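You operate a simulated robot arm through the tools that you are given. There is no shell and no other tool.

You run a simulated robot arm. Do the job below in one go: nothing can be reset, and whatever is moved stays where it is left.

JOB
Backflush the coffee machine till its display reads CLEAR.
Fine: black disc in the basket, basket in and locked, short runs of the black lever, lever off at the end.

The check looks at the end state, three seconds after you hand in, the way a careful person would. Anything else that was tipped, shoved, dropped, spilled or broken makes it a failure.

ROBOT AND FRAMES
A 7-joint arm with a two-finger parallel gripper, fixed in place. Base frame: the origin is at the foot of the arm, x ahead of it, y to its left, z up; the work surface is at about z = 900. Lengths are in mm, angles in degrees, forces in N, time in s.
With the tool pointing down near the work surface it reaches from about 280 to 720 mm from the base axis. Its first joint turns from -166.0 to 166.0 degrees. Payload 1.57 kg.
Tool frame: the origin (TCP) lies between the finger pads and is the grasp point; the fingertips stand 30 mm ahead of it; z points along the fingers, y is the line along which they close. Largest opening 80 mm; finger width 17, thickness 12; the body of the gripper, 40 by 82 mm, starts 80 mm behind the TCP.
Orientation is that of the tool frame in the base frame, as a unit quaternion [w, x, y, z]. With the fingers straight down and closing along the base's y, the tool's x points along the base's -x, its y along +y and its z along -z.

CONTROLS
- The arm moves only by the tool servo_tool. Its argument "deltas" is a list of rows, each an object (a shift or turn left out is 0, a gripper value left out holds the last) with "translation": the shift along the tool's x, y, z in units of 50 mm (1.0 is 50 mm), a list of three; "turn": the turn, a rotation vector about the tool's x, y, z in units of 8 degrees (1.0 is 8 degrees), a list of three. In form: [{"translation": [dx, dy, dz], "turn": [ax, ay, az]}, ...]. A call has 1 to 20 rows; each row shifts and turns the commanded pose from where the row before left it, along the tool's axes as they then stand. "grip" is the opening, from 0 (shut) to 1 (fully open), set as the call begins (left out, the last holds). A call with a number of a shift or a turn outside -1 to 1 is refused whole. Each row takes 0.2 s and may step no farther than 50 mm and 8.6 degrees from the row before; otherwise, or with a gripper value out of range, the whole call is refused. Where a pose cannot be reached the arm comes as near as it can. A force on the tool above 90 N (or 10 N above the force at the start of the call, whichever is more), or a blocked arm, ends the call early, and 0.2 s more pass. Each finger travels about 72 mm/s and halts on what it meets, pressing with about 21 N; the grip force reading is that of the motor and also rises with nothing between the fingers. The clock runs only during rows and for 0.2 s after the last one: add rows that do not move to give the fingers time. It gives the time, the measured TCP pose, the force on the tool (base axes), the opening and the grip force at its end, in the units of the frame above (readings bear some noise), with the torque about the TCP (base axes, N m) and any sound that the robot's microphone picked up.
- Cameras (640 x 400 px; columns grow to the right, rows downward): "scene" is fixed at [49.4, 651.1, 1777.6]; the picture's right is [-0.60, -0.80, 0.00], its down [-0.43, 0.33, -0.84] and it looks along [0.67, -0.51, -0.54] (base axes); focal length 323 px, centre (320, 200). "wrist" rides on the gripper at [72, -7, -122] in the tool frame; the picture's right is [0.09, 1.00, 0.00], its down [-0.84, 0.08, -0.54] and it looks along [-0.54, 0.05, 0.84] (tool axes); focal length 238 px, centre (320, 200). There is no depth. A picture from a camera that has moved, and an enlarged one, comes with that camera's place and axes in the base frame and with its lens.
- snapshot(camera): a new picture of that camera. The clock stands still meanwhile.
- lift_body(by): slides the trunk up (or, below 0, down) by that many mm; the arm rides with it, the base frame stays. It gives what a move gives, with no picture.
- close_up(camera, box): a new picture of the part [left, top, right, bottom] of that camera's present view, enlarged. The clock stands still meanwhile.
- finish_job(): hands the job in; it is judged then, once.

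Nothing tells you positions but the pictures and the camera data. Unless the task says otherwise, let go and move clear before handing in.

The tools are called after "Call:" as a command line: name --argument value ..., lists and objects as JSON in quotes. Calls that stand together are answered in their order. servo_tool: Moves the arm, as the interface text tells. Its arguments: {"type":"object","properties":{"deltas":{"type":"array","items":{"type":"object","properties":{"translation":{"type":"array","items":{"type":"number"}},"turn":{"type":"array","items":{"type":"number"}}}}},"grip":{"type":"number"}},"required":["deltas"]} The other tools are called the same way: lift_body (by) slides the trunk up or down; snapshot (camera) takes a picture; close_up (camera, box) takes an enlarged picture of a part of a camera's view; finish_job () hands the job in.

At the start:

```text
t: 0.0
eef_pos: [430.2, 71.5, 1444.8]
tool_rot: [-0.001, 0.0, 1.0, 0.0]
ft_force: [-1.5, -0.1, 0.4]
torque: [-0.01, 0.02, 0.0]
opening: 80.0
grip_force: 0.1
trunk travel left (down, up): [-425.0, 55.0]
```

scene: 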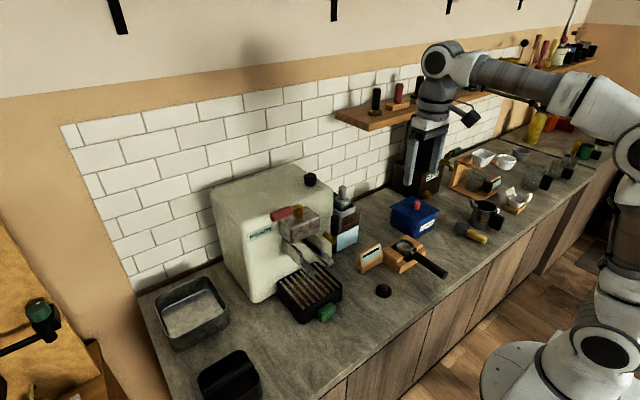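
wrist: 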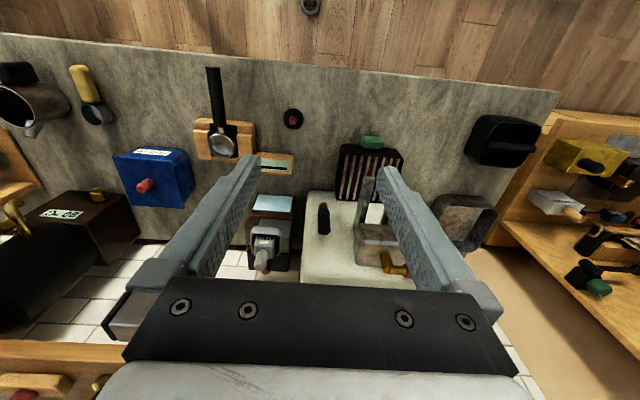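

I see a counter with a coffee machine (cream body, drip tray in front), a portafilter with a black handle on a wooden stand, and a small dark disc on the counter near it. I'll look closer before moving anything.

Call:
close_up --camera "scene" --box '[200, 150, 360, 250]'

Call:
close_up --camera "scene" --box '[340, 220, 468, 300]'

Call:
close_up --camera "scene" --box '[240, 230, 368, 330]'

Call:
close_up --camera "wrist" --box '[180, 50, 420, 200]'

Call:
close_up --camera "wrist" --box '[240, 150, 440, 280]'

```text
4.00 times, centred on (280, 200) of scene
camera zoom: at [49.4, 651.1, 1777.6], right [-0.6, -0.8, 0.0], down [-0.43, 0.33, -0.84], along [0.67, -0.51, -0.54], focal length 1292 px, centre (480, 200)
```

zoom: 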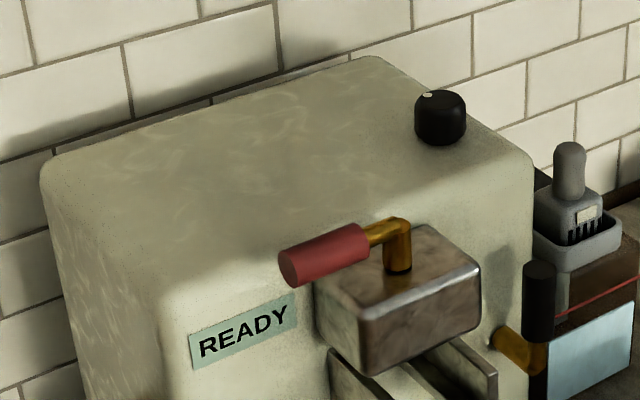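

```text
5.00 times, centred on (404, 260) of scene
camera zoom: at [49.4, 651.1, 1777.6], right [-0.6, -0.8, 0.0], down [-0.43, 0.33, -0.84], along [0.67, -0.51, -0.54], focal length 1615 px, centre (-100, -100)
```

zoom: 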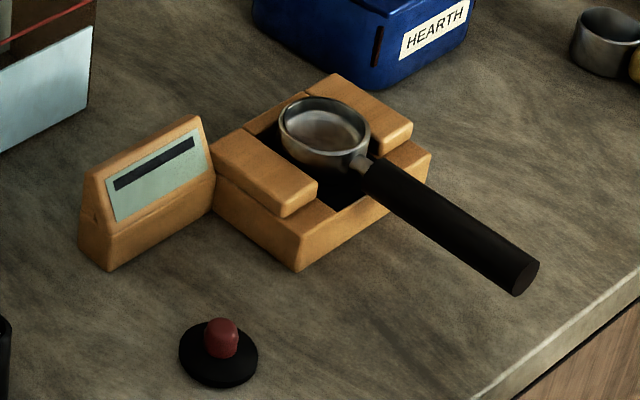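

```text
4.00 times, centred on (304, 280) of scene
camera zoom: at [49.4, 651.1, 1777.6], right [-0.6, -0.8, 0.0], down [-0.43, 0.33, -0.84], along [0.67, -0.51, -0.54], focal length 1292 px, centre (384, -120)
```

zoom: 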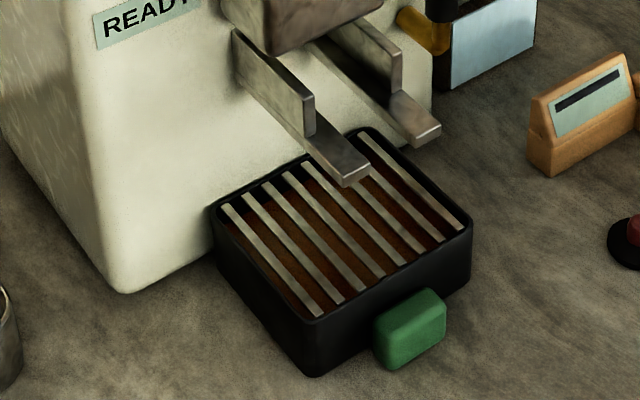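

```text
2.67 times, centred on (300, 125) of wrist
camera zoom: at [359.3, 63.9, 1565.0], right [-0.09, 1.0, 0.0], down [0.84, 0.08, 0.54], along [0.54, 0.05, -0.84], focal length 636 px, centre (373, 400)
```

zoom: 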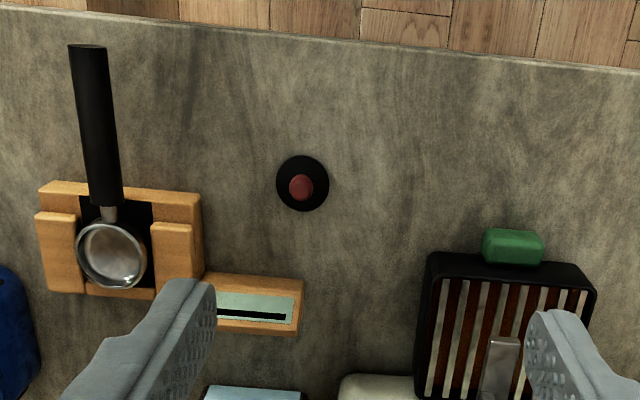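

```text
3.08 times, centred on (340, 215) of wrist
camera zoom: at [359.3, 63.9, 1565.0], right [-0.09, 1.0, 0.0], down [0.84, 0.08, 0.54], along [0.54, 0.05, -0.84], focal length 733 px, centre (258, 154)
```

zoom: 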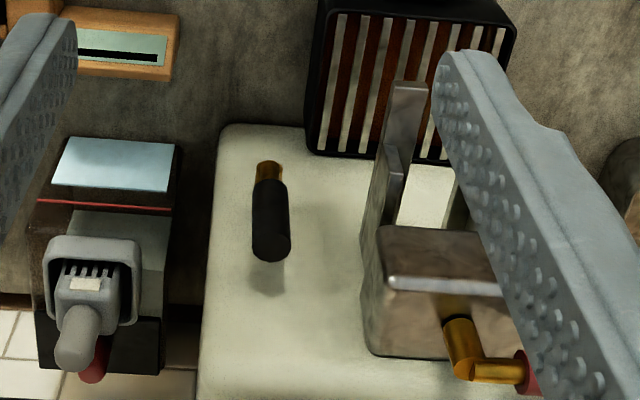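

The disc is near (530, 7) on the counter. The portafilter sits on its stand near (600, -172) with its handle toward me, and the machine front is at about x≈760, y 65–385. I'll move the wrist camera round to view the group head from the front.

Call:
servo_tool --deltas '[{"translation": [-0.057, 0.44, 0.843]}, {"translation": [-0.057, 0.44, 0.843]}, {"translation": [-0.057, 0.44, 0.843]}, {"translation": [-0.057, 0.44, 0.843]}, {"translation": [-0.057, 0.44, 0.843]}, {"translation": [-0.057, 0.44, 0.843]}, {"translation": [-0.057, 0.44, 0.843]}, {"turn": [0, -0.9375, 0]}, {"turn": [0, -0.9375, 0]}, {"turn": [0, -0.9375, 0]}, {"turn": [0, -0.9375, 0]}, {"turn": [0, -0.9375, 0]}, {"turn": [0, -0.9375, 0]}]'

Call:
snapshot --camera "wrist"

Call:
snapshot --camera "scene"

```text
t: 2.8
eef_pos: [447.1, 224.1, 1144.7]
tool_rot: [0.368, 0.002, 0.93, -0.005]
ft_force: [-1.3, 0.3, 1.0]
torque: [0.0, 0.0, 0.05]
opening: 80.0
grip_force: 0.0
out of reach, approached as far as the arm can: row 13
trunk travel left (down, up): [-425.0, 55.0]
```

```text
taken
camera wrist: at [312.2, 217.3, 1182.3], right [-0.06, 1.0, -0.07], down [0.24, 0.08, 0.97], along [0.97, 0.04, -0.24], focal length 238 px, centre (320, 200)
```

wrist: 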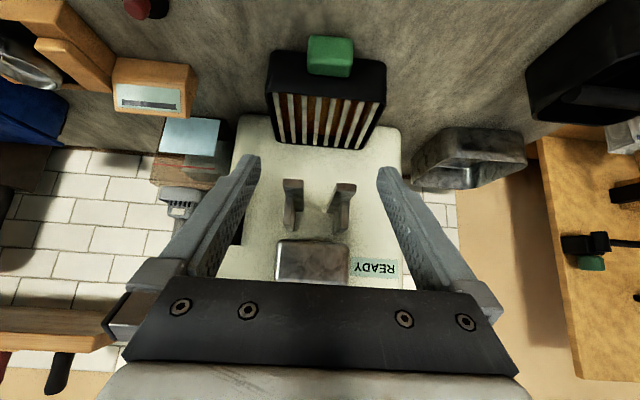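

```text
taken
```

scene: 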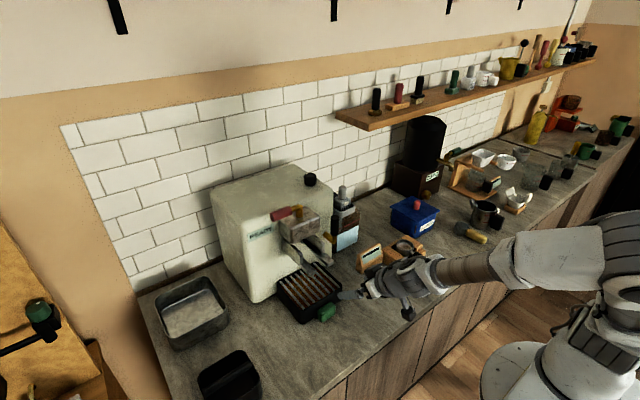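

The view is upside-down but clear: the group block with two L-shaped rails opening toward me, above the drip tray. I'll zoom in for details.

Call:
close_up --camera "wrist" --box '[240, 150, 410, 290]'

Call:
close_up --camera "wrist" --box '[90, 30, 250, 250]'

Call:
close_up --camera "scene" --box '[250, 190, 350, 280]'

Call:
close_up --camera "scene" --box '[340, 220, 440, 290]'

```text
2.86 times, centred on (325, 220) of wrist
camera zoom: at [312.2, 217.3, 1182.3], right [-0.06, 1.0, -0.07], down [0.24, 0.08, 0.97], along [0.97, 0.04, -0.24], focal length 681 px, centre (306, 143)
```

zoom: 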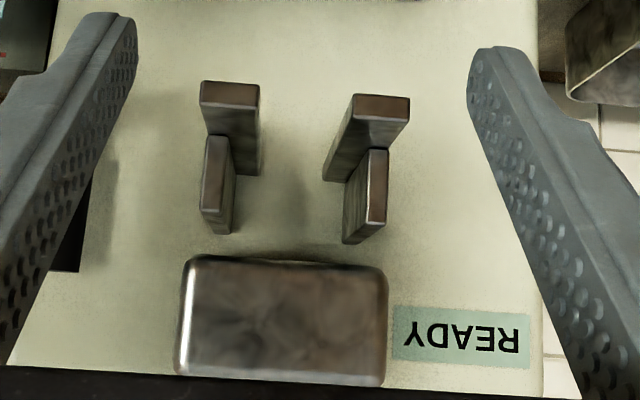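

```text
1.82 times, centred on (170, 140) of wrist
camera zoom: at [312.2, 217.3, 1182.3], right [-0.06, 1.0, -0.07], down [0.24, 0.08, 0.97], along [0.97, 0.04, -0.24], focal length 433 px, centre (593, 309)
```

zoom: 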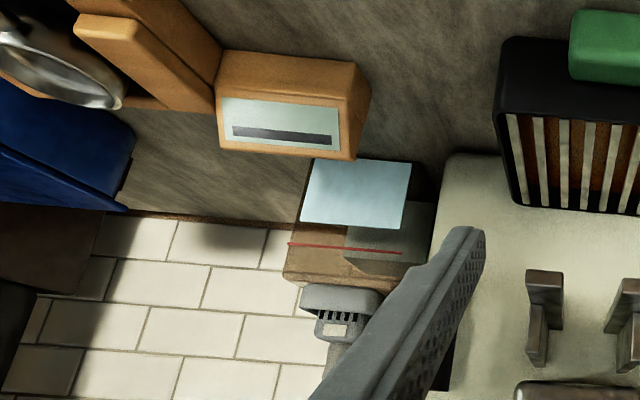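

```text
4.44 times, centred on (300, 235) of scene
camera zoom: at [49.4, 651.1, 1777.6], right [-0.6, -0.8, 0.0], down [-0.43, 0.33, -0.84], along [0.67, -0.51, -0.54], focal length 1435 px, centre (409, 44)
```

zoom: 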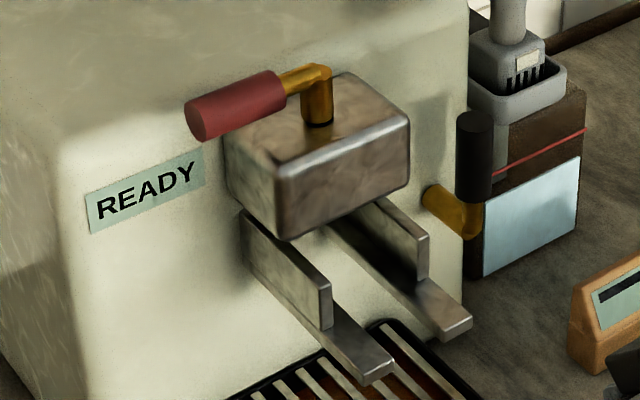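

```text
5.71 times, centred on (390, 255) of scene
camera zoom: at [49.4, 651.1, 1777.6], right [-0.6, -0.8, 0.0], down [-0.43, 0.33, -0.84], along [0.67, -0.51, -0.54], focal length 1845 px, centre (-80, -114)
```

zoom: 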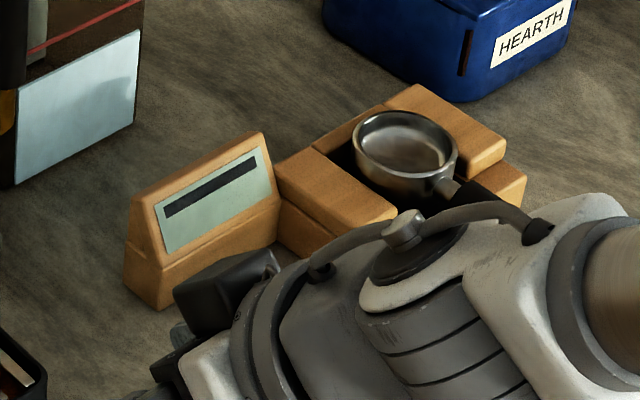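

The group is a block over two L-shaped ledges, tops at about z≈1097 and channel centre y≈227. A red lever sits on top of the block and the black lever is at the right of the face. I'll view it from lower down to see under the block.

Call:
servo_tool --deltas '[{"translation": [0.58, 0, 0.62]}, {"translation": [0.58, 0, 0.62]}, {"translation": [0, 0, 0]}]'

Call:
close_up --camera "wrist" --box '[220, 130, 420, 290]'

Call:
close_up --camera "wrist" --box '[60, 0, 260, 140]'

```text
t: 3.6
eef_pos: [453.7, 224.3, 1064.9]
tool_rot: [0.384, 0.0, 0.924, 0.0]
ft_force: [-0.1, 0.2, 0.2]
torque: [0.01, 0.03, 0.02]
opening: 80.1
grip_force: 0.2
trunk travel left (down, up): [-425.0, 55.0]
```

```text
2.50 times, centred on (320, 210) of wrist
camera zoom: at [317.7, 216.8, 1098.4], right [-0.07, 1.0, -0.07], down [0.21, 0.08, 0.97], along [0.98, 0.05, -0.21], focal length 596 px, centre (320, 175)
```

zoom: 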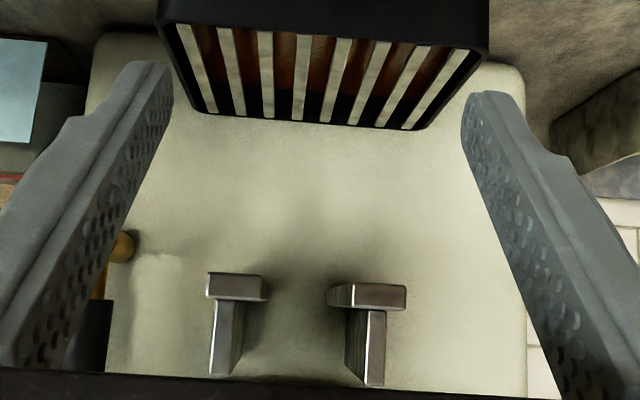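

```text
2.86 times, centred on (160, 70) of wrist
camera zoom: at [317.7, 216.8, 1098.4], right [-0.07, 1.0, -0.07], down [0.21, 0.08, 0.97], along [0.98, 0.05, -0.21], focal length 681 px, centre (777, 571)
```

zoom: 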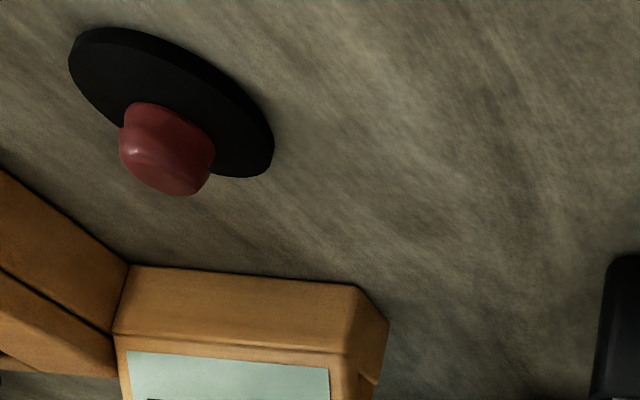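

Next I'll return the tool to pointing down and move over beside the disc, so I can inspect the disc and the portafilter.

Call:
servo_tool --deltas '[{"turn": [0, 0.9375, 0]}, {"turn": [0, 0.9375, 0]}, {"turn": [0, 0.9375, 0]}, {"turn": [0, 0.9375, 0]}, {"turn": [0, 0.9375, 0]}, {"turn": [0, 0.9375, 0]}, {"translation": [0, -0.85, -0.36]}, {"translation": [0, -0.85, -0.36]}, {"translation": [0, -0.85, -0.36]}, {"translation": [0, -0.85, -0.36]}, {"translation": [0, -0.85, -0.36]}, {"translation": [0, -0.85, -0.36]}, {"translation": [0, 0, 0]}]'

Call:
snapshot --camera "wrist"

Call:
snapshot --camera "scene"

```text
t: 6.4
eef_pos: [454.4, -30.1, 1173.8]
tool_rot: [0.0, 0.0, 1.0, 0.0]
ft_force: [0.0, 0.1, 0.6]
torque: [0.0, 0.05, 0.0]
opening: 80.0
grip_force: 0.1
trunk travel left (down, up): [-425.0, 55.0]
```

```text
taken
camera wrist: at [383.2, -37.6, 1293.8], right [-0.09, 1.0, 0.0], down [0.84, 0.08, 0.54], along [0.54, 0.05, -0.84], focal length 238 px, centre (320, 200)
```

wrist: 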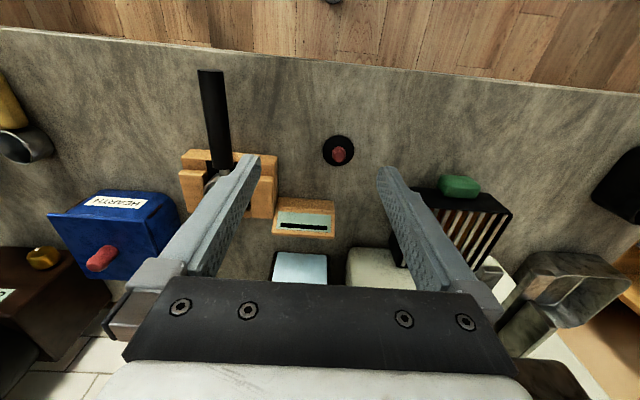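

```text
taken
```

scene: 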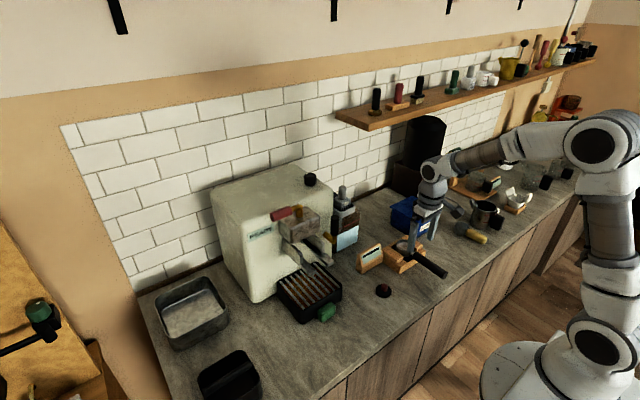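

Call:
servo_tool --deltas '[{"translation": [-0.13, -0.715, 0.27]}, {"translation": [-0.13, -0.715, 0.27]}, {"translation": [-0.13, -0.715, 0.27]}, {"translation": [-0.13, -0.715, 0.27]}, {"translation": [0, 0, 0]}]'

Call:
close_up --camera "wrist" --box '[200, 20, 440, 280]'

Call:
close_up --camera "wrist" --box '[250, 130, 390, 270]'

Call:
close_up --camera "wrist" --box '[380, 80, 500, 200]'

```text
t: 7.6
eef_pos: [479.3, -172.2, 1119.3]
tool_rot: [0.0, 0.0, 1.0, 0.0]
ft_force: [-0.1, 0.0, 0.6]
torque: [0.04, -0.04, -0.01]
opening: 80.1
grip_force: 0.1
trunk travel left (down, up): [-425.0, 55.0]
```

```text
1.54 times, centred on (320, 150) of wrist
camera zoom: at [409.0, -179.6, 1239.6], right [-0.09, 1.0, 0.0], down [0.84, 0.08, 0.54], along [0.54, 0.05, -0.84], focal length 367 px, centre (320, 277)
```

zoom: 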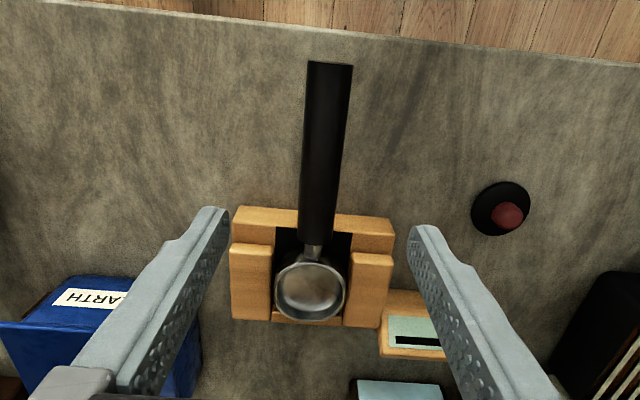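

```text
2.86 times, centred on (320, 200) of wrist
camera zoom: at [409.0, -179.6, 1239.6], right [-0.09, 1.0, 0.0], down [0.84, 0.08, 0.54], along [0.54, 0.05, -0.84], focal length 681 px, centre (320, 200)
```

zoom: 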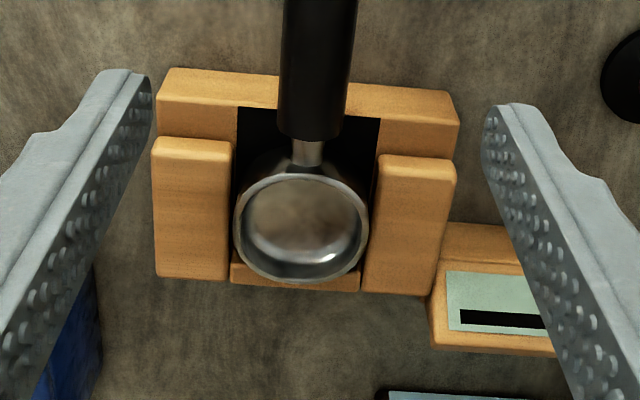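

```text
3.33 times, centred on (440, 140) of wrist
camera zoom: at [409.0, -179.6, 1239.6], right [-0.09, 1.0, 0.0], down [0.84, 0.08, 0.54], along [0.54, 0.05, -0.84], focal length 794 px, centre (-80, 400)
```

zoom: 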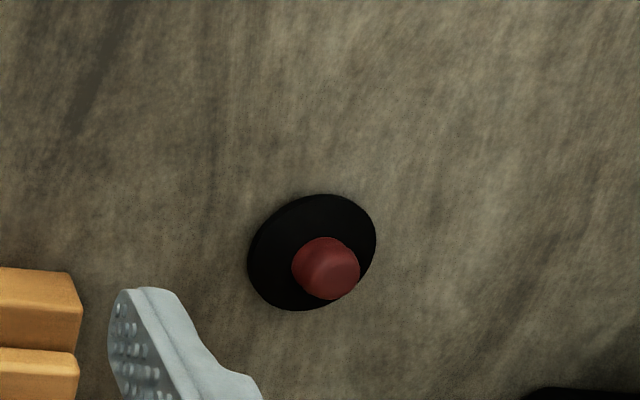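

The portafilter is a plain round cup about 68 mm across with its rim near z≈970. Its handle is about 30 mm thick, along x at y≈-172. The disc is about 57 mm across with a red knob at about (530, 8). I'll hover over the disc to fetch it.

Call:
servo_tool --deltas '[{"translation": [-0.203, 0.722, 0.436]}, {"translation": [-0.203, 0.722, 0.436]}, {"translation": [-0.203, 0.722, 0.436]}, {"translation": [-0.203, 0.722, 0.436]}, {"translation": [-0.203, 0.722, 0.436]}, {"translation": [0, 0, 0]}]'

Call:
close_up --camera "wrist" --box '[240, 100, 400, 300]'

Call:
close_up --camera "scene" --box '[340, 240, 440, 310]'

```text
t: 9.0
eef_pos: [532.6, 9.0, 1009.4]
tool_rot: [0.0, 0.0, 1.0, 0.0]
ft_force: [-0.2, -0.5, 0.3]
torque: [0.03, 0.0, 0.0]
opening: 79.9
grip_force: 0.1
trunk travel left (down, up): [-425.0, 55.0]
```

```text
2.00 times, centred on (320, 200) of wrist
camera zoom: at [460.4, 1.4, 1130.4], right [-0.09, 1.0, 0.0], down [0.84, 0.08, 0.54], along [0.54, 0.05, -0.84], focal length 477 px, centre (320, 200)
```

zoom: 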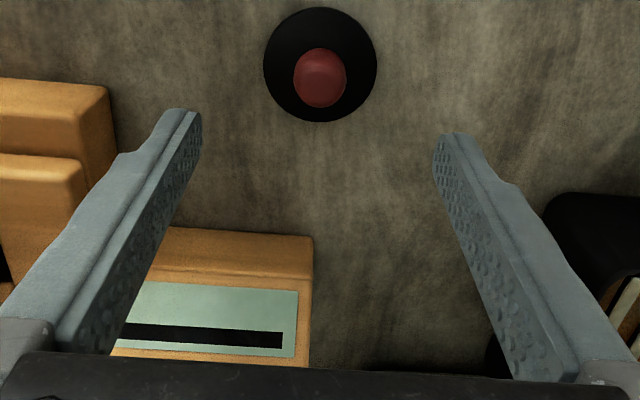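

```text
5.71 times, centred on (390, 275) of scene
camera zoom: at [49.4, 651.1, 1777.6], right [-0.6, -0.8, 0.0], down [-0.43, 0.33, -0.84], along [0.67, -0.51, -0.54], focal length 1845 px, centre (-80, -229)
```

zoom: 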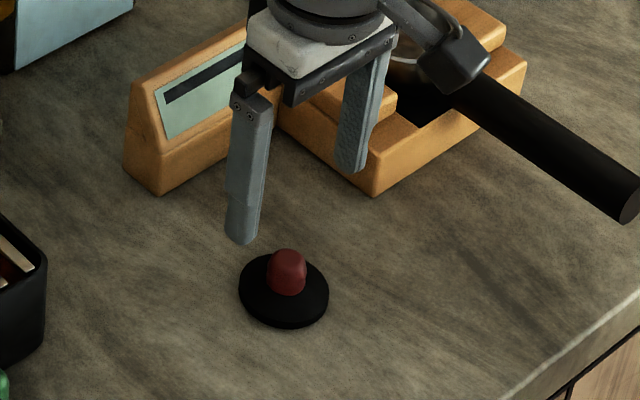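

Call:
servo_tool --deltas '[{"translation": [0.06, -0.028, 0.66]}, {"translation": [0, 0, 0.66]}, {"translation": [0, 0, 0]}]'

Call:
close_up --camera "wrist" --box '[240, 50, 400, 200]'

Call:
close_up --camera "scene" --box '[350, 260, 420, 310]'

```text
t: 9.8
eef_pos: [527.6, 6.9, 945.2]
tool_rot: [0.0, 0.0, 1.0, 0.001]
ft_force: [0.9, -0.7, 0.5]
torque: [0.02, 0.03, -0.02]
opening: 80.1
grip_force: 0.1
trunk travel left (down, up): [-425.0, 55.0]
```

```text
2.67 times, centred on (320, 125) of wrist
camera zoom: at [457.2, -1.1, 1064.8], right [-0.09, 1.0, 0.0], down [0.84, 0.08, 0.54], along [0.54, 0.05, -0.84], focal length 636 px, centre (320, 400)
```

zoom: 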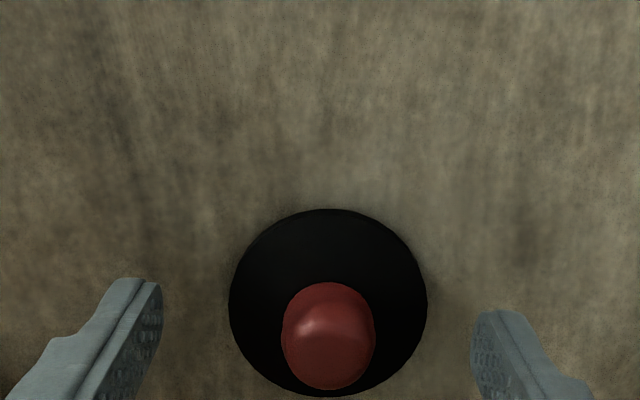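

```text
8.00 times, centred on (385, 285) of scene
camera zoom: at [49.4, 651.1, 1777.6], right [-0.6, -0.8, 0.0], down [-0.43, 0.33, -0.84], along [0.67, -0.51, -0.54], focal length 2584 px, centre (-200, -480)
```

zoom: 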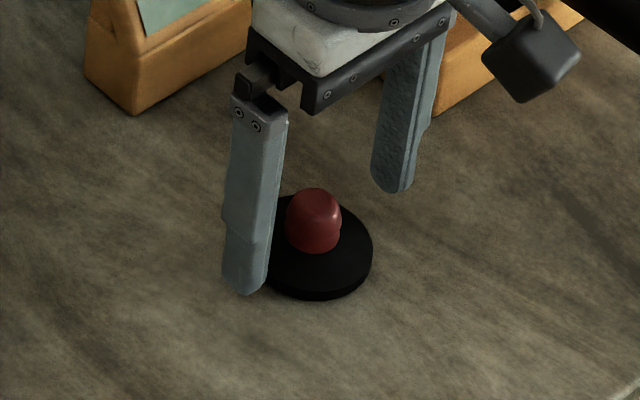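

Aligned with the knob. I'll drop a few mm and close on it.

Call:
servo_tool --deltas '[{"translation": [-0.02, 0.01, 0.06]}, {"translation": [0, 0, 0]}]'

Call:
servo_tool --deltas '[{"translation": [0, 0, 0]}, {"translation": [0, 0, 0]}, {"translation": [0, 0, 0]}, {"translation": [0, 0, 0]}]' --grip 0

Call:
close_up --camera "wrist" --box '[240, 50, 400, 200]'

```text
t: 10.4
eef_pos: [528.5, 7.3, 940.0]
tool_rot: [0.0, -0.001, 1.0, 0.0]
ft_force: [0.4, -0.3, 0.2]
torque: [0.02, 0.01, -0.03]
opening: 80.1
grip_force: 0.0
trunk travel left (down, up): [-425.0, 55.0]
```

```text
t: 11.4
eef_pos: [528.9, 8.5, 941.2]
tool_rot: [0.0, 0.0, 1.0, 0.0]
ft_force: [0.3, -0.6, -0.6]
torque: [-0.03, 0.02, -0.01]
opening: 22.7
grip_force: 21.0
trunk travel left (down, up): [-425.0, 55.0]
```

```text
2.67 times, centred on (320, 125) of wrist
camera zoom: at [457.7, -0.6, 1062.0], right [-0.09, 1.0, 0.0], down [0.84, 0.08, 0.54], along [0.54, 0.05, -0.84], focal length 636 px, centre (320, 400)
```

zoom: 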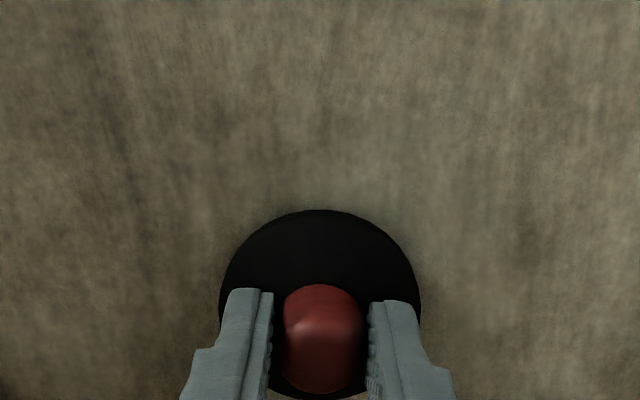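

Gripped at 22.7 mm. Next I'll lift it and carry it over the basket.

Call:
servo_tool --deltas '[{"translation": [0, 0, -0.6]}, {"translation": [0, 0, -0.8]}, {"translation": [0, 0, -0.8]}, {"translation": [-0.24, -0.59, 0]}, {"translation": [-0.24, -0.6, 0]}, {"translation": [-0.24, -0.6, 0]}, {"translation": [-0.24, -0.6, 0]}, {"translation": [-0.24, -0.6, 0]}, {"translation": [-0.24, -0.6, 0]}, {"translation": [0, 0, 0]}, {"translation": [0, 0, 0]}]'

Call:
close_up --camera "wrist" --box '[220, 50, 420, 250]'

Call:
close_up --camera "scene" --box '[360, 200, 450, 280]'

```text
t: 13.8
eef_pos: [600.3, -173.2, 1051.1]
tool_rot: [0.0, 0.0, 1.0, 0.0]
ft_force: [-0.5, 0.5, 0.2]
torque: [0.02, -0.01, -0.03]
opening: 0.0
grip_force: 21.1
trunk travel left (down, up): [-425.0, 55.0]
```

```text
2.00 times, centred on (320, 150) of wrist
camera zoom: at [528.9, -180.4, 1171.9], right [-0.09, 1.0, 0.0], down [0.84, 0.08, 0.54], along [0.54, 0.05, -0.84], focal length 477 px, centre (320, 300)
```

zoom: 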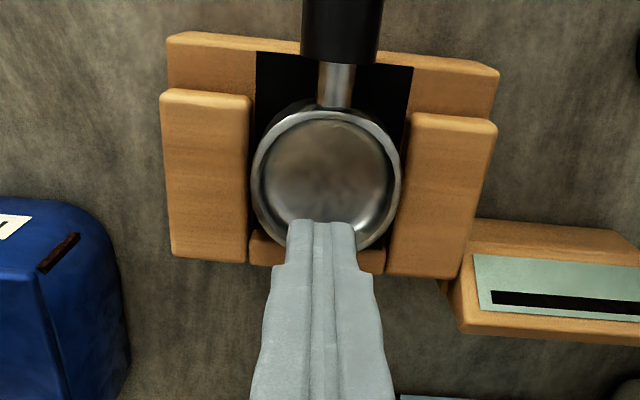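

```text
5.00 times, centred on (405, 240) of scene
camera zoom: at [49.4, 651.1, 1777.6], right [-0.6, -0.8, 0.0], down [-0.43, 0.33, -0.84], along [0.67, -0.51, -0.54], focal length 1615 px, centre (-105, 0)
```

zoom: 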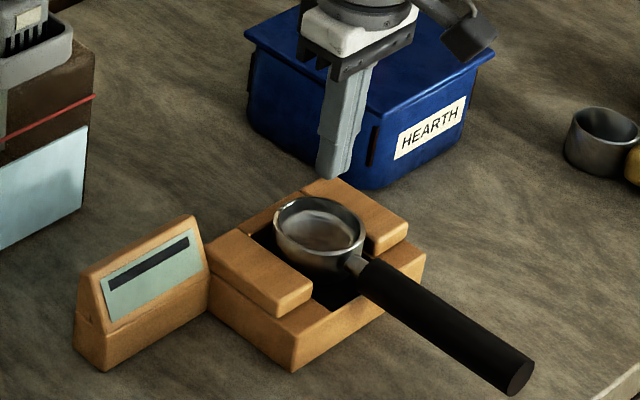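

The disc slipped out of the grip on the way. I'll find out where it is now.

Call:
snapshot --camera "scene"

Call:
close_up --camera "scene" --box '[340, 240, 440, 320]'

Call:
snapshot --camera "wrist"

```text
taken
```

scene: 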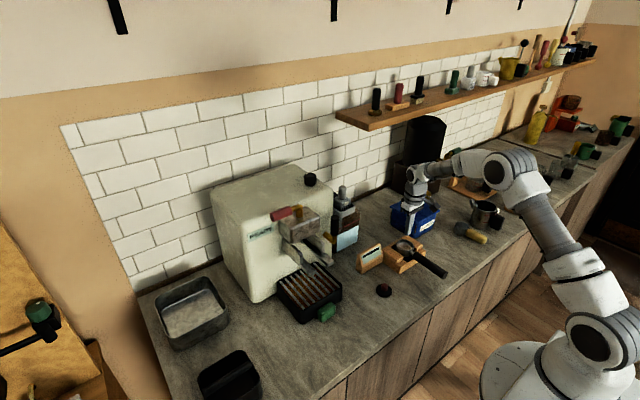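

```text
5.00 times, centred on (390, 280) of scene
camera zoom: at [49.4, 651.1, 1777.6], right [-0.6, -0.8, 0.0], down [-0.43, 0.33, -0.84], along [0.67, -0.51, -0.54], focal length 1615 px, centre (-30, -200)
```

zoom: 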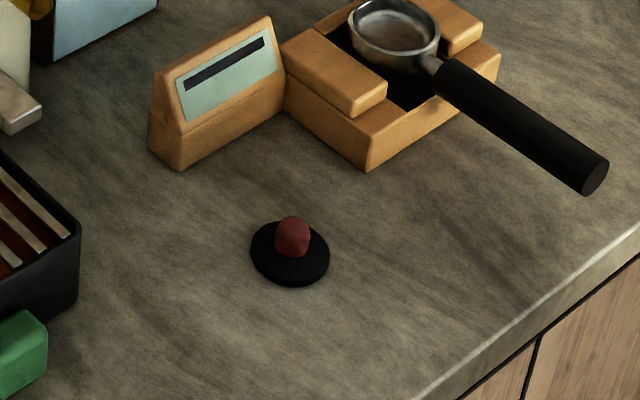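

```text
taken
camera wrist: at [528.9, -180.4, 1171.9], right [-0.09, 1.0, 0.0], down [0.84, 0.08, 0.54], along [0.54, 0.05, -0.84], focal length 238 px, centre (320, 200)
```

wrist: 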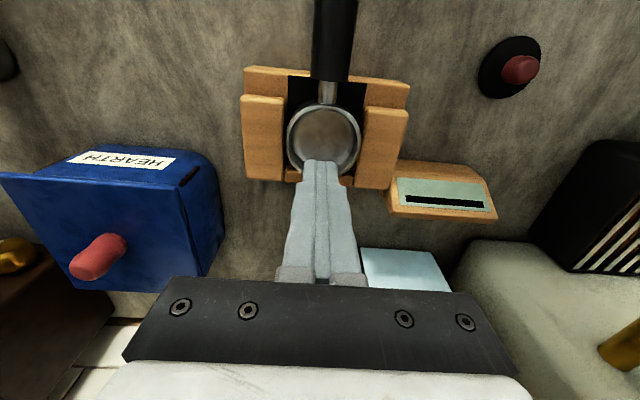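

The disc is still standing upright where it was, so it slipped out as I lifted. I'll look at the knob's profile from a low angle before gripping again.

Call:
servo_tool --deltas '[{"translation": [0.54, 0.724, 0.1]}, {"translation": [0.54, 0.724, 0.1]}, {"translation": [0.54, 0.724, 0.1]}, {"translation": [0.54, 0.724, 0.1]}, {"translation": [0.54, 0.724, 0.1]}, {"turn": [0, -0.9375, 0]}, {"turn": [0, -0.9375, 0]}, {"turn": [0, -0.9375, 0]}, {"turn": [0, -0.9375, 0]}, {"turn": [0, -0.9375, 0]}, {"turn": [0, -0.9375, 0]}, {"translation": [0, 0, 0]}]'

Call:
servo_tool --deltas '[{"translation": [0, 0, 0]}, {"translation": [0, 0, 0]}, {"translation": [0, 0, 0]}]' --grip 1

Call:
snapshot --camera "wrist"

```text
t: 16.4
eef_pos: [465.0, 7.8, 1024.7]
tool_rot: [0.383, -0.001, 0.924, 0.0]
ft_force: [-0.3, -0.3, -0.3]
torque: [-0.02, 0.01, 0.02]
opening: 0.0
grip_force: 20.8
trunk travel left (down, up): [-425.0, 55.0]
```

```text
t: 17.2
eef_pos: [465.9, 9.5, 1024.0]
tool_rot: [0.383, 0.0, 0.924, 0.0]
ft_force: [-0.1, 0.3, 0.9]
torque: [-0.01, -0.01, 0.02]
opening: 79.9
grip_force: 0.1
trunk travel left (down, up): [-425.0, 55.0]
```

```text
taken
camera wrist: at [329.2, 0.6, 1059.9], right [-0.07, 1.0, -0.07], down [0.21, 0.08, 0.97], along [0.98, 0.05, -0.21], focal length 238 px, centre (320, 200)
```

wrist: 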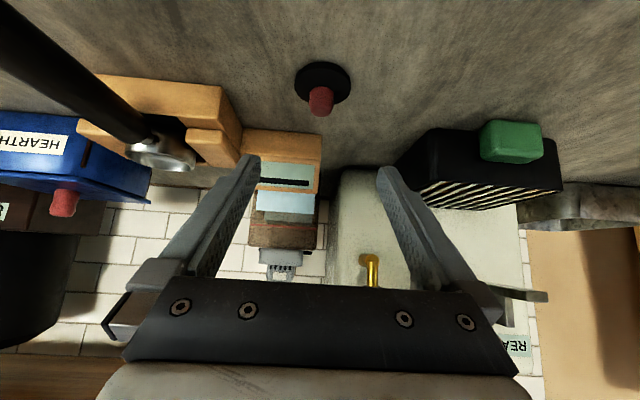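

Call:
servo_tool --deltas '[{"translation": [0.42, 0, 0.42]}, {"translation": [0.42, 0, 0.42]}, {"translation": [0, 0, 0]}]'

Call:
close_up --camera "wrist" --box '[270, 60, 370, 150]'

Call:
close_up --camera "wrist" --box '[60, 80, 260, 220]'

```text
t: 18.0
eef_pos: [466.9, 8.5, 966.8]
tool_rot: [0.383, 0.0, 0.924, 0.0]
ft_force: [0.3, -1.1, -0.1]
torque: [-0.01, -0.02, 0.03]
opening: 80.2
grip_force: 0.1
trunk travel left (down, up): [-425.0, 55.0]
```

```text
4.44 times, centred on (320, 105) of wrist
camera zoom: at [329.6, 0.1, 1000.2], right [-0.07, 1.0, -0.07], down [0.21, 0.08, 0.97], along [0.98, 0.05, -0.21], focal length 1059 px, centre (320, 622)
```

zoom: 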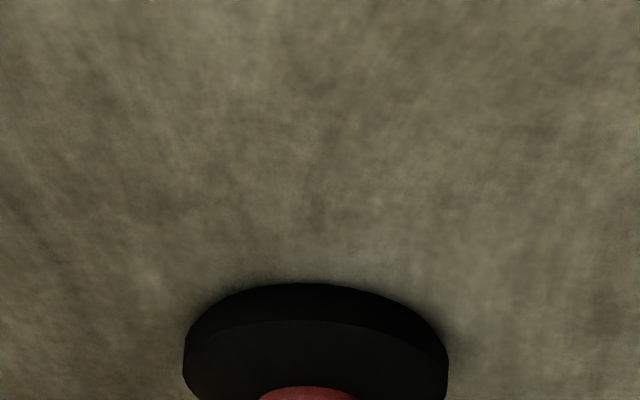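

```text
2.86 times, centred on (160, 150) of wrist
camera zoom: at [329.6, 0.1, 1000.2], right [-0.07, 1.0, -0.07], down [0.21, 0.08, 0.97], along [0.98, 0.05, -0.21], focal length 681 px, centre (777, 343)
```

zoom: 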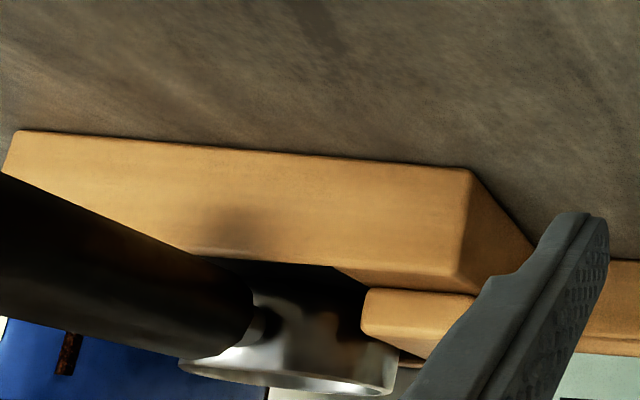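

Call:
close_up --camera "wrist" --box '[280, 115, 360, 170]'

```text
7.27 times, centred on (320, 142) of wrist
camera zoom: at [329.6, 0.1, 1000.2], right [-0.07, 1.0, -0.07], down [0.21, 0.08, 0.97], along [0.98, 0.05, -0.21], focal length 1734 px, centre (320, 618)
```

zoom: 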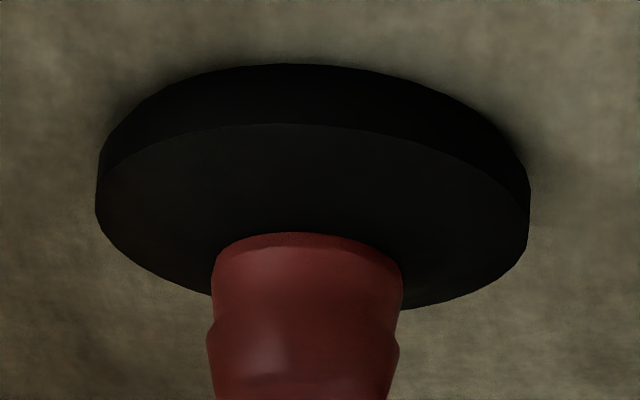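

Call:
close_up --camera "wrist" --box '[290, 130, 350, 180]'

```text
8.00 times, centred on (320, 155) of wrist
camera zoom: at [329.6, 0.1, 1000.2], right [-0.07, 1.0, -0.07], down [0.21, 0.08, 0.97], along [0.98, 0.05, -0.21], focal length 1907 px, centre (320, 560)
```

zoom: 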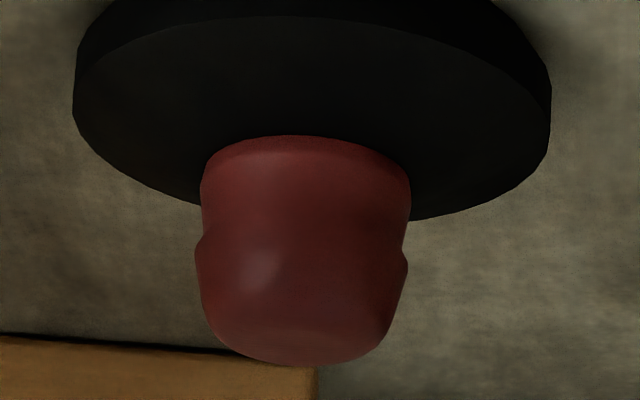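

The knob has a slight waist and a domed top, so I should grip lower and lift slowly. I'll return to vertical and re-grip with the fingertips just above the disc plate.

Call:
servo_tool --deltas '[{"translation": [-0.2, 0, -0.2]}, {"turn": [0, 0.9375, 0]}, {"turn": [0, 0.9375, 0]}, {"turn": [0, 0.9375, 0]}, {"turn": [0, 0.9375, 0]}, {"turn": [0, 0.9375, 0]}, {"turn": [0, 0.9375, 0]}, {"translation": [-0.62, -0.01, 0]}, {"translation": [-0.62, -0.01, 0]}, {"translation": [0, 0, 0]}, {"translation": [0, 0, 0]}]'

Call:
close_up --camera "wrist" --box '[240, 70, 400, 200]'

```text
t: 20.4
eef_pos: [528.4, 7.0, 981.6]
tool_rot: [0.0, 0.0, 1.0, 0.001]
ft_force: [0.1, -0.3, 0.0]
torque: [-0.01, 0.0, 0.0]
opening: 80.1
grip_force: 0.1
trunk travel left (down, up): [-425.0, 55.0]
```

```text
3.08 times, centred on (320, 135) of wrist
camera zoom: at [456.4, -0.5, 1102.0], right [-0.09, 1.0, 0.0], down [0.84, 0.08, 0.54], along [0.54, 0.05, -0.84], focal length 733 px, centre (320, 400)
```

zoom: 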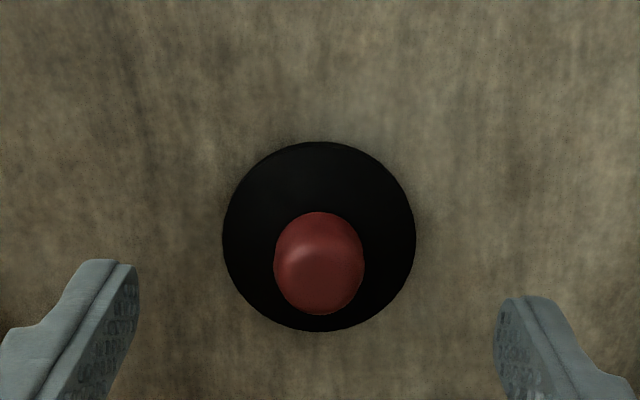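

Call:
servo_tool --deltas '[{"translation": [-0.03, 0, 0.42]}, {"translation": [0, 0, 0.4]}, {"translation": [0, 0, 0.05]}, {"translation": [0, 0, 0]}]'

```text
t: 21.4
eef_pos: [529.5, 7.3, 937.5]
tool_rot: [0.0, 0.0, 1.0, 0.0]
ft_force: [-0.1, -0.3, -0.1]
torque: [0.0, 0.03, -0.01]
opening: 80.2
grip_force: 0.1
trunk travel left (down, up): [-425.0, 55.0]
```

Call:
servo_tool --deltas '[{"translation": [0, 0, 0]}, {"translation": [0, 0, 0]}, {"translation": [0, 0, 0]}, {"translation": [0, 0, 0]}, {"translation": [0, 0, 0]}]' --grip 0

Call:
close_up --camera "wrist" --box '[260, 100, 380, 200]'

Call:
close_up --camera "scene" --box '[350, 260, 420, 310]'

```text
t: 22.6
eef_pos: [528.7, 7.1, 936.9]
tool_rot: [0.0, 0.0, 1.0, 0.001]
ft_force: [-0.3, 0.7, 0.6]
torque: [0.02, 0.02, -0.02]
opening: 52.9
grip_force: 21.4
trunk travel left (down, up): [-425.0, 55.0]
```

```text
4.00 times, centred on (320, 150) of wrist
camera zoom: at [458.2, -0.4, 1057.9], right [-0.09, 1.0, 0.0], down [0.84, 0.08, 0.54], along [0.54, 0.05, -0.84], focal length 953 px, centre (320, 400)
```

zoom: 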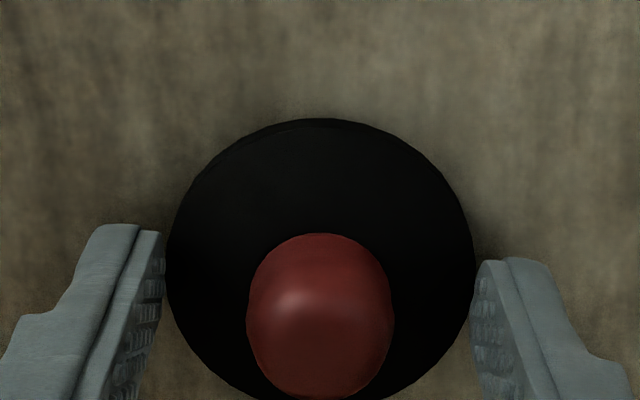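

```text
8.00 times, centred on (385, 285) of scene
camera zoom: at [49.4, 651.1, 1777.6], right [-0.6, -0.8, 0.0], down [-0.43, 0.33, -0.84], along [0.67, -0.51, -0.54], focal length 2584 px, centre (-200, -480)
```

zoom: 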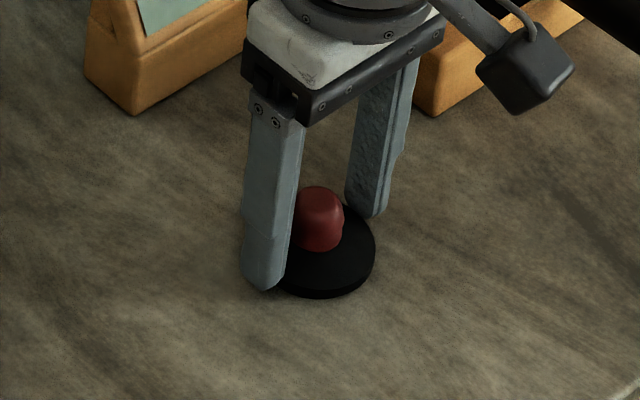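

The fingertips caught the plate's rim this time (opening 52.9), which puts the plate top at about z≈908. I'll release, raise 3 mm, grip the knob just above the plate and lift slowly.

Call:
servo_tool --deltas '[{"translation": [0, 0, 0]}, {"translation": [0, 0, 0]}, {"translation": [0, 0, -0.06]}, {"translation": [0, 0, 0]}]' --grip 1

Call:
servo_tool --deltas '[{"translation": [0, 0, 0]}, {"translation": [0, 0, 0]}, {"translation": [0, 0, 0]}, {"translation": [0, 0, 0]}, {"translation": [0, 0, 0]}, {"translation": [0, 0, 0]}]' --grip 0

Call:
close_up --camera "wrist" --box '[260, 100, 380, 200]'

```text
t: 23.6
eef_pos: [529.2, 7.0, 939.5]
tool_rot: [0.001, 0.0, 1.0, 0.0]
ft_force: [-0.6, -0.1, 1.0]
torque: [-0.01, 0.02, 0.05]
opening: 80.1
grip_force: 0.1
trunk travel left (down, up): [-425.0, 55.0]
```

```text
t: 25.0
eef_pos: [529.0, 7.6, 940.2]
tool_rot: [-0.001, 0.0, 1.0, 0.0]
ft_force: [0.4, 1.2, 0.7]
torque: [-0.02, 0.0, 0.01]
opening: 22.9
grip_force: 20.9
trunk travel left (down, up): [-425.0, 55.0]
```

```text
4.00 times, centred on (320, 150) of wrist
camera zoom: at [457.9, -0.3, 1061.0], right [-0.09, 1.0, 0.0], down [0.84, 0.08, 0.54], along [0.54, 0.05, -0.84], focal length 953 px, centre (320, 400)
```

zoom: 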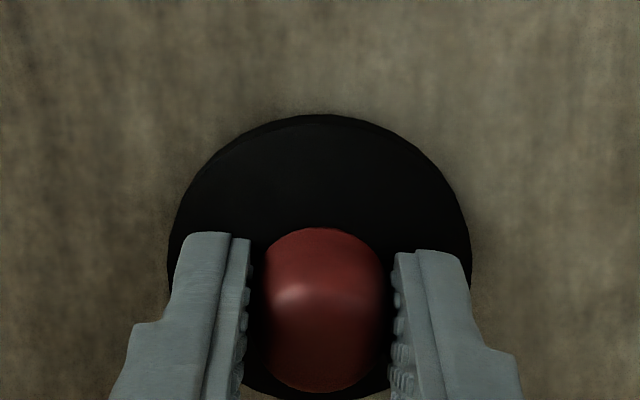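

Gripped at 22.9. I'll lift gently and watch the opening.

Call:
servo_tool --deltas '[{"translation": [0, 0, -0.04]}, {"translation": [0, 0, -0.06]}, {"translation": [0, 0, -0.06]}, {"translation": [0, 0, -0.06]}]'

Call:
close_up --camera "wrist" --box '[260, 100, 380, 200]'

Call:
close_up --camera "scene" --box '[350, 260, 420, 310]'

```text
t: 26.0
eef_pos: [528.7, 7.5, 951.0]
tool_rot: [0.0, 0.0, 1.0, 0.0]
ft_force: [-0.4, 0.3, -0.5]
torque: [-0.02, 0.0, 0.03]
opening: 22.9
grip_force: 20.0
trunk travel left (down, up): [-425.0, 55.0]
```

```text
4.00 times, centred on (320, 150) of wrist
camera zoom: at [457.9, -0.5, 1071.7], right [-0.09, 1.0, 0.0], down [0.84, 0.08, 0.54], along [0.54, 0.05, -0.84], focal length 953 px, centre (320, 400)
```

zoom: 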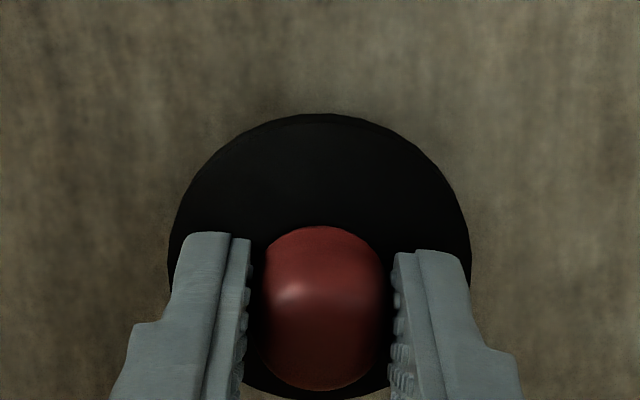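

```text
8.00 times, centred on (385, 285) of scene
camera zoom: at [49.4, 651.1, 1777.6], right [-0.6, -0.8, 0.0], down [-0.43, 0.33, -0.84], along [0.67, -0.51, -0.54], focal length 2584 px, centre (-200, -480)
```

zoom: 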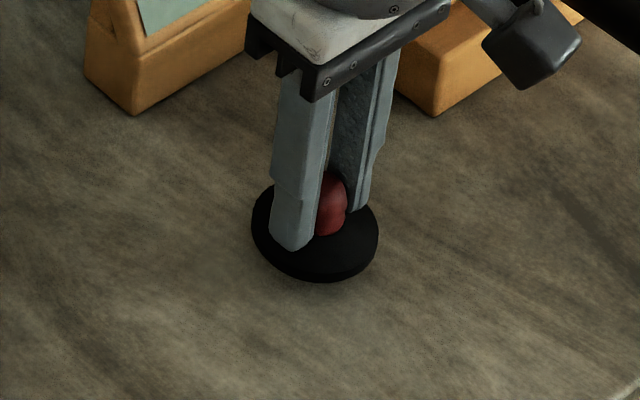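

The disc is lifting with the gripper this time. I'll carry on with smooth ramps.

Call:
servo_tool --deltas '[{"translation": [0, 0, -0.08]}, {"translation": [0, 0, -0.12]}, {"translation": [0, 0, -0.16]}, {"translation": [0, 0, -0.2]}, {"translation": [0, 0, -0.2]}, {"translation": [0, 0, -0.2]}, {"translation": [0, 0, -0.2]}, {"translation": [0, 0, -0.2]}, {"translation": [0, 0, -0.2]}, {"translation": [0, 0, -0.16]}, {"translation": [0, 0, -0.12]}, {"translation": [0, 0, -0.08]}, {"translation": [0, 0, -0.04]}]'

Call:
close_up --camera "scene" --box '[350, 220, 450, 310]'

```text
t: 28.8
eef_pos: [529.2, 8.0, 1049.3]
tool_rot: [0.0, 0.0, 1.0, 0.0]
ft_force: [0.0, 0.1, -0.1]
torque: [-0.02, 0.02, -0.02]
opening: 22.6
grip_force: 21.2
trunk travel left (down, up): [-425.0, 55.0]
```

```text
4.44 times, centred on (400, 265) of scene
camera zoom: at [49.4, 651.1, 1777.6], right [-0.6, -0.8, 0.0], down [-0.43, 0.33, -0.84], along [0.67, -0.51, -0.54], focal length 1435 px, centre (-36, -89)
```

zoom: 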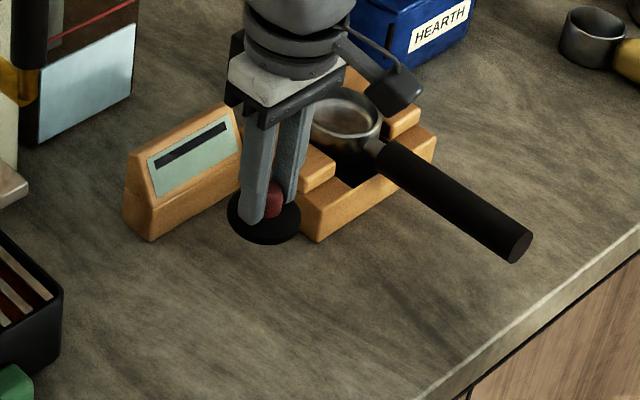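

Call:
servo_tool --deltas '[{"translation": [-0.03, -0.074, 0]}, {"translation": [-0.0524, -0.1298, 0]}, {"translation": [-0.0748, -0.1854, 0]}, {"translation": [-0.0972, -0.241, 0]}, {"translation": [-0.1034, -0.2564, 0]}, {"translation": [-0.1034, -0.2564, 0]}, {"translation": [-0.1034, -0.2564, 0]}, {"translation": [-0.1034, -0.2564, 0]}, {"translation": [-0.1034, -0.2564, 0]}, {"translation": [-0.1034, -0.2564, 0]}, {"translation": [-0.1034, -0.2564, 0]}, {"translation": [-0.1034, -0.2564, 0]}, {"translation": [-0.1034, -0.2564, 0]}, {"translation": [-0.0972, -0.241, 0]}, {"translation": [-0.0748, -0.1854, 0]}, {"translation": [-0.0524, -0.1298, 0]}, {"translation": [-0.03, -0.074, 0]}, {"translation": [0, 0, 0]}]'

Call:
close_up --camera "wrist" --box '[220, 50, 420, 250]'

Call:
close_up --camera "scene" --box '[360, 210, 450, 280]'

```text
t: 32.6
eef_pos: [601.3, -171.6, 1048.9]
tool_rot: [0.0, -0.001, 1.0, 0.0]
ft_force: [0.6, 0.5, 0.7]
torque: [-0.04, 0.0, 0.01]
opening: 22.7
grip_force: 21.5
trunk travel left (down, up): [-425.0, 55.0]
```

```text
2.00 times, centred on (320, 150) of wrist
camera zoom: at [529.9, -179.2, 1169.6], right [-0.09, 1.0, 0.0], down [0.84, 0.08, 0.54], along [0.54, 0.05, -0.84], focal length 477 px, centre (320, 300)
```

zoom: 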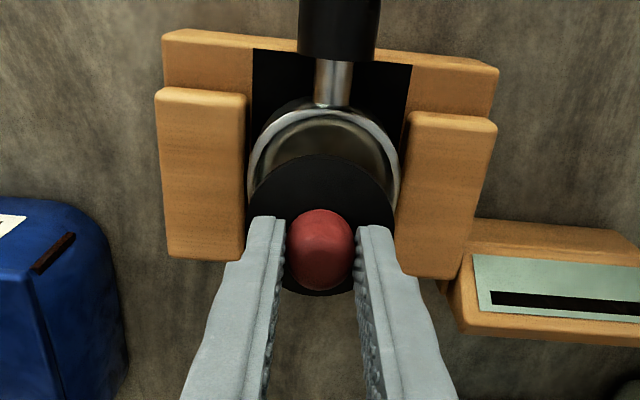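

```text
5.71 times, centred on (405, 245) of scene
camera zoom: at [49.4, 651.1, 1777.6], right [-0.6, -0.8, 0.0], down [-0.43, 0.33, -0.84], along [0.67, -0.51, -0.54], focal length 1845 px, centre (-166, -57)
```

zoom: 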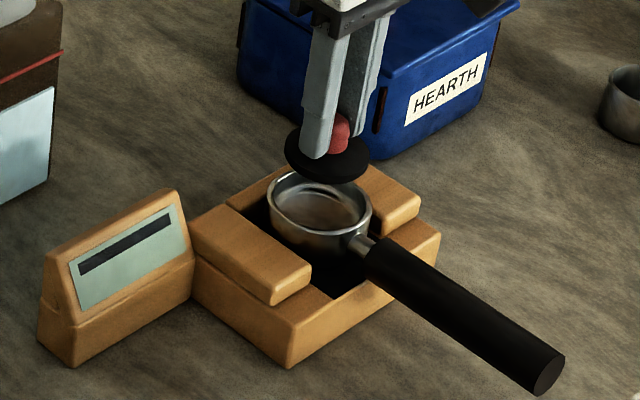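

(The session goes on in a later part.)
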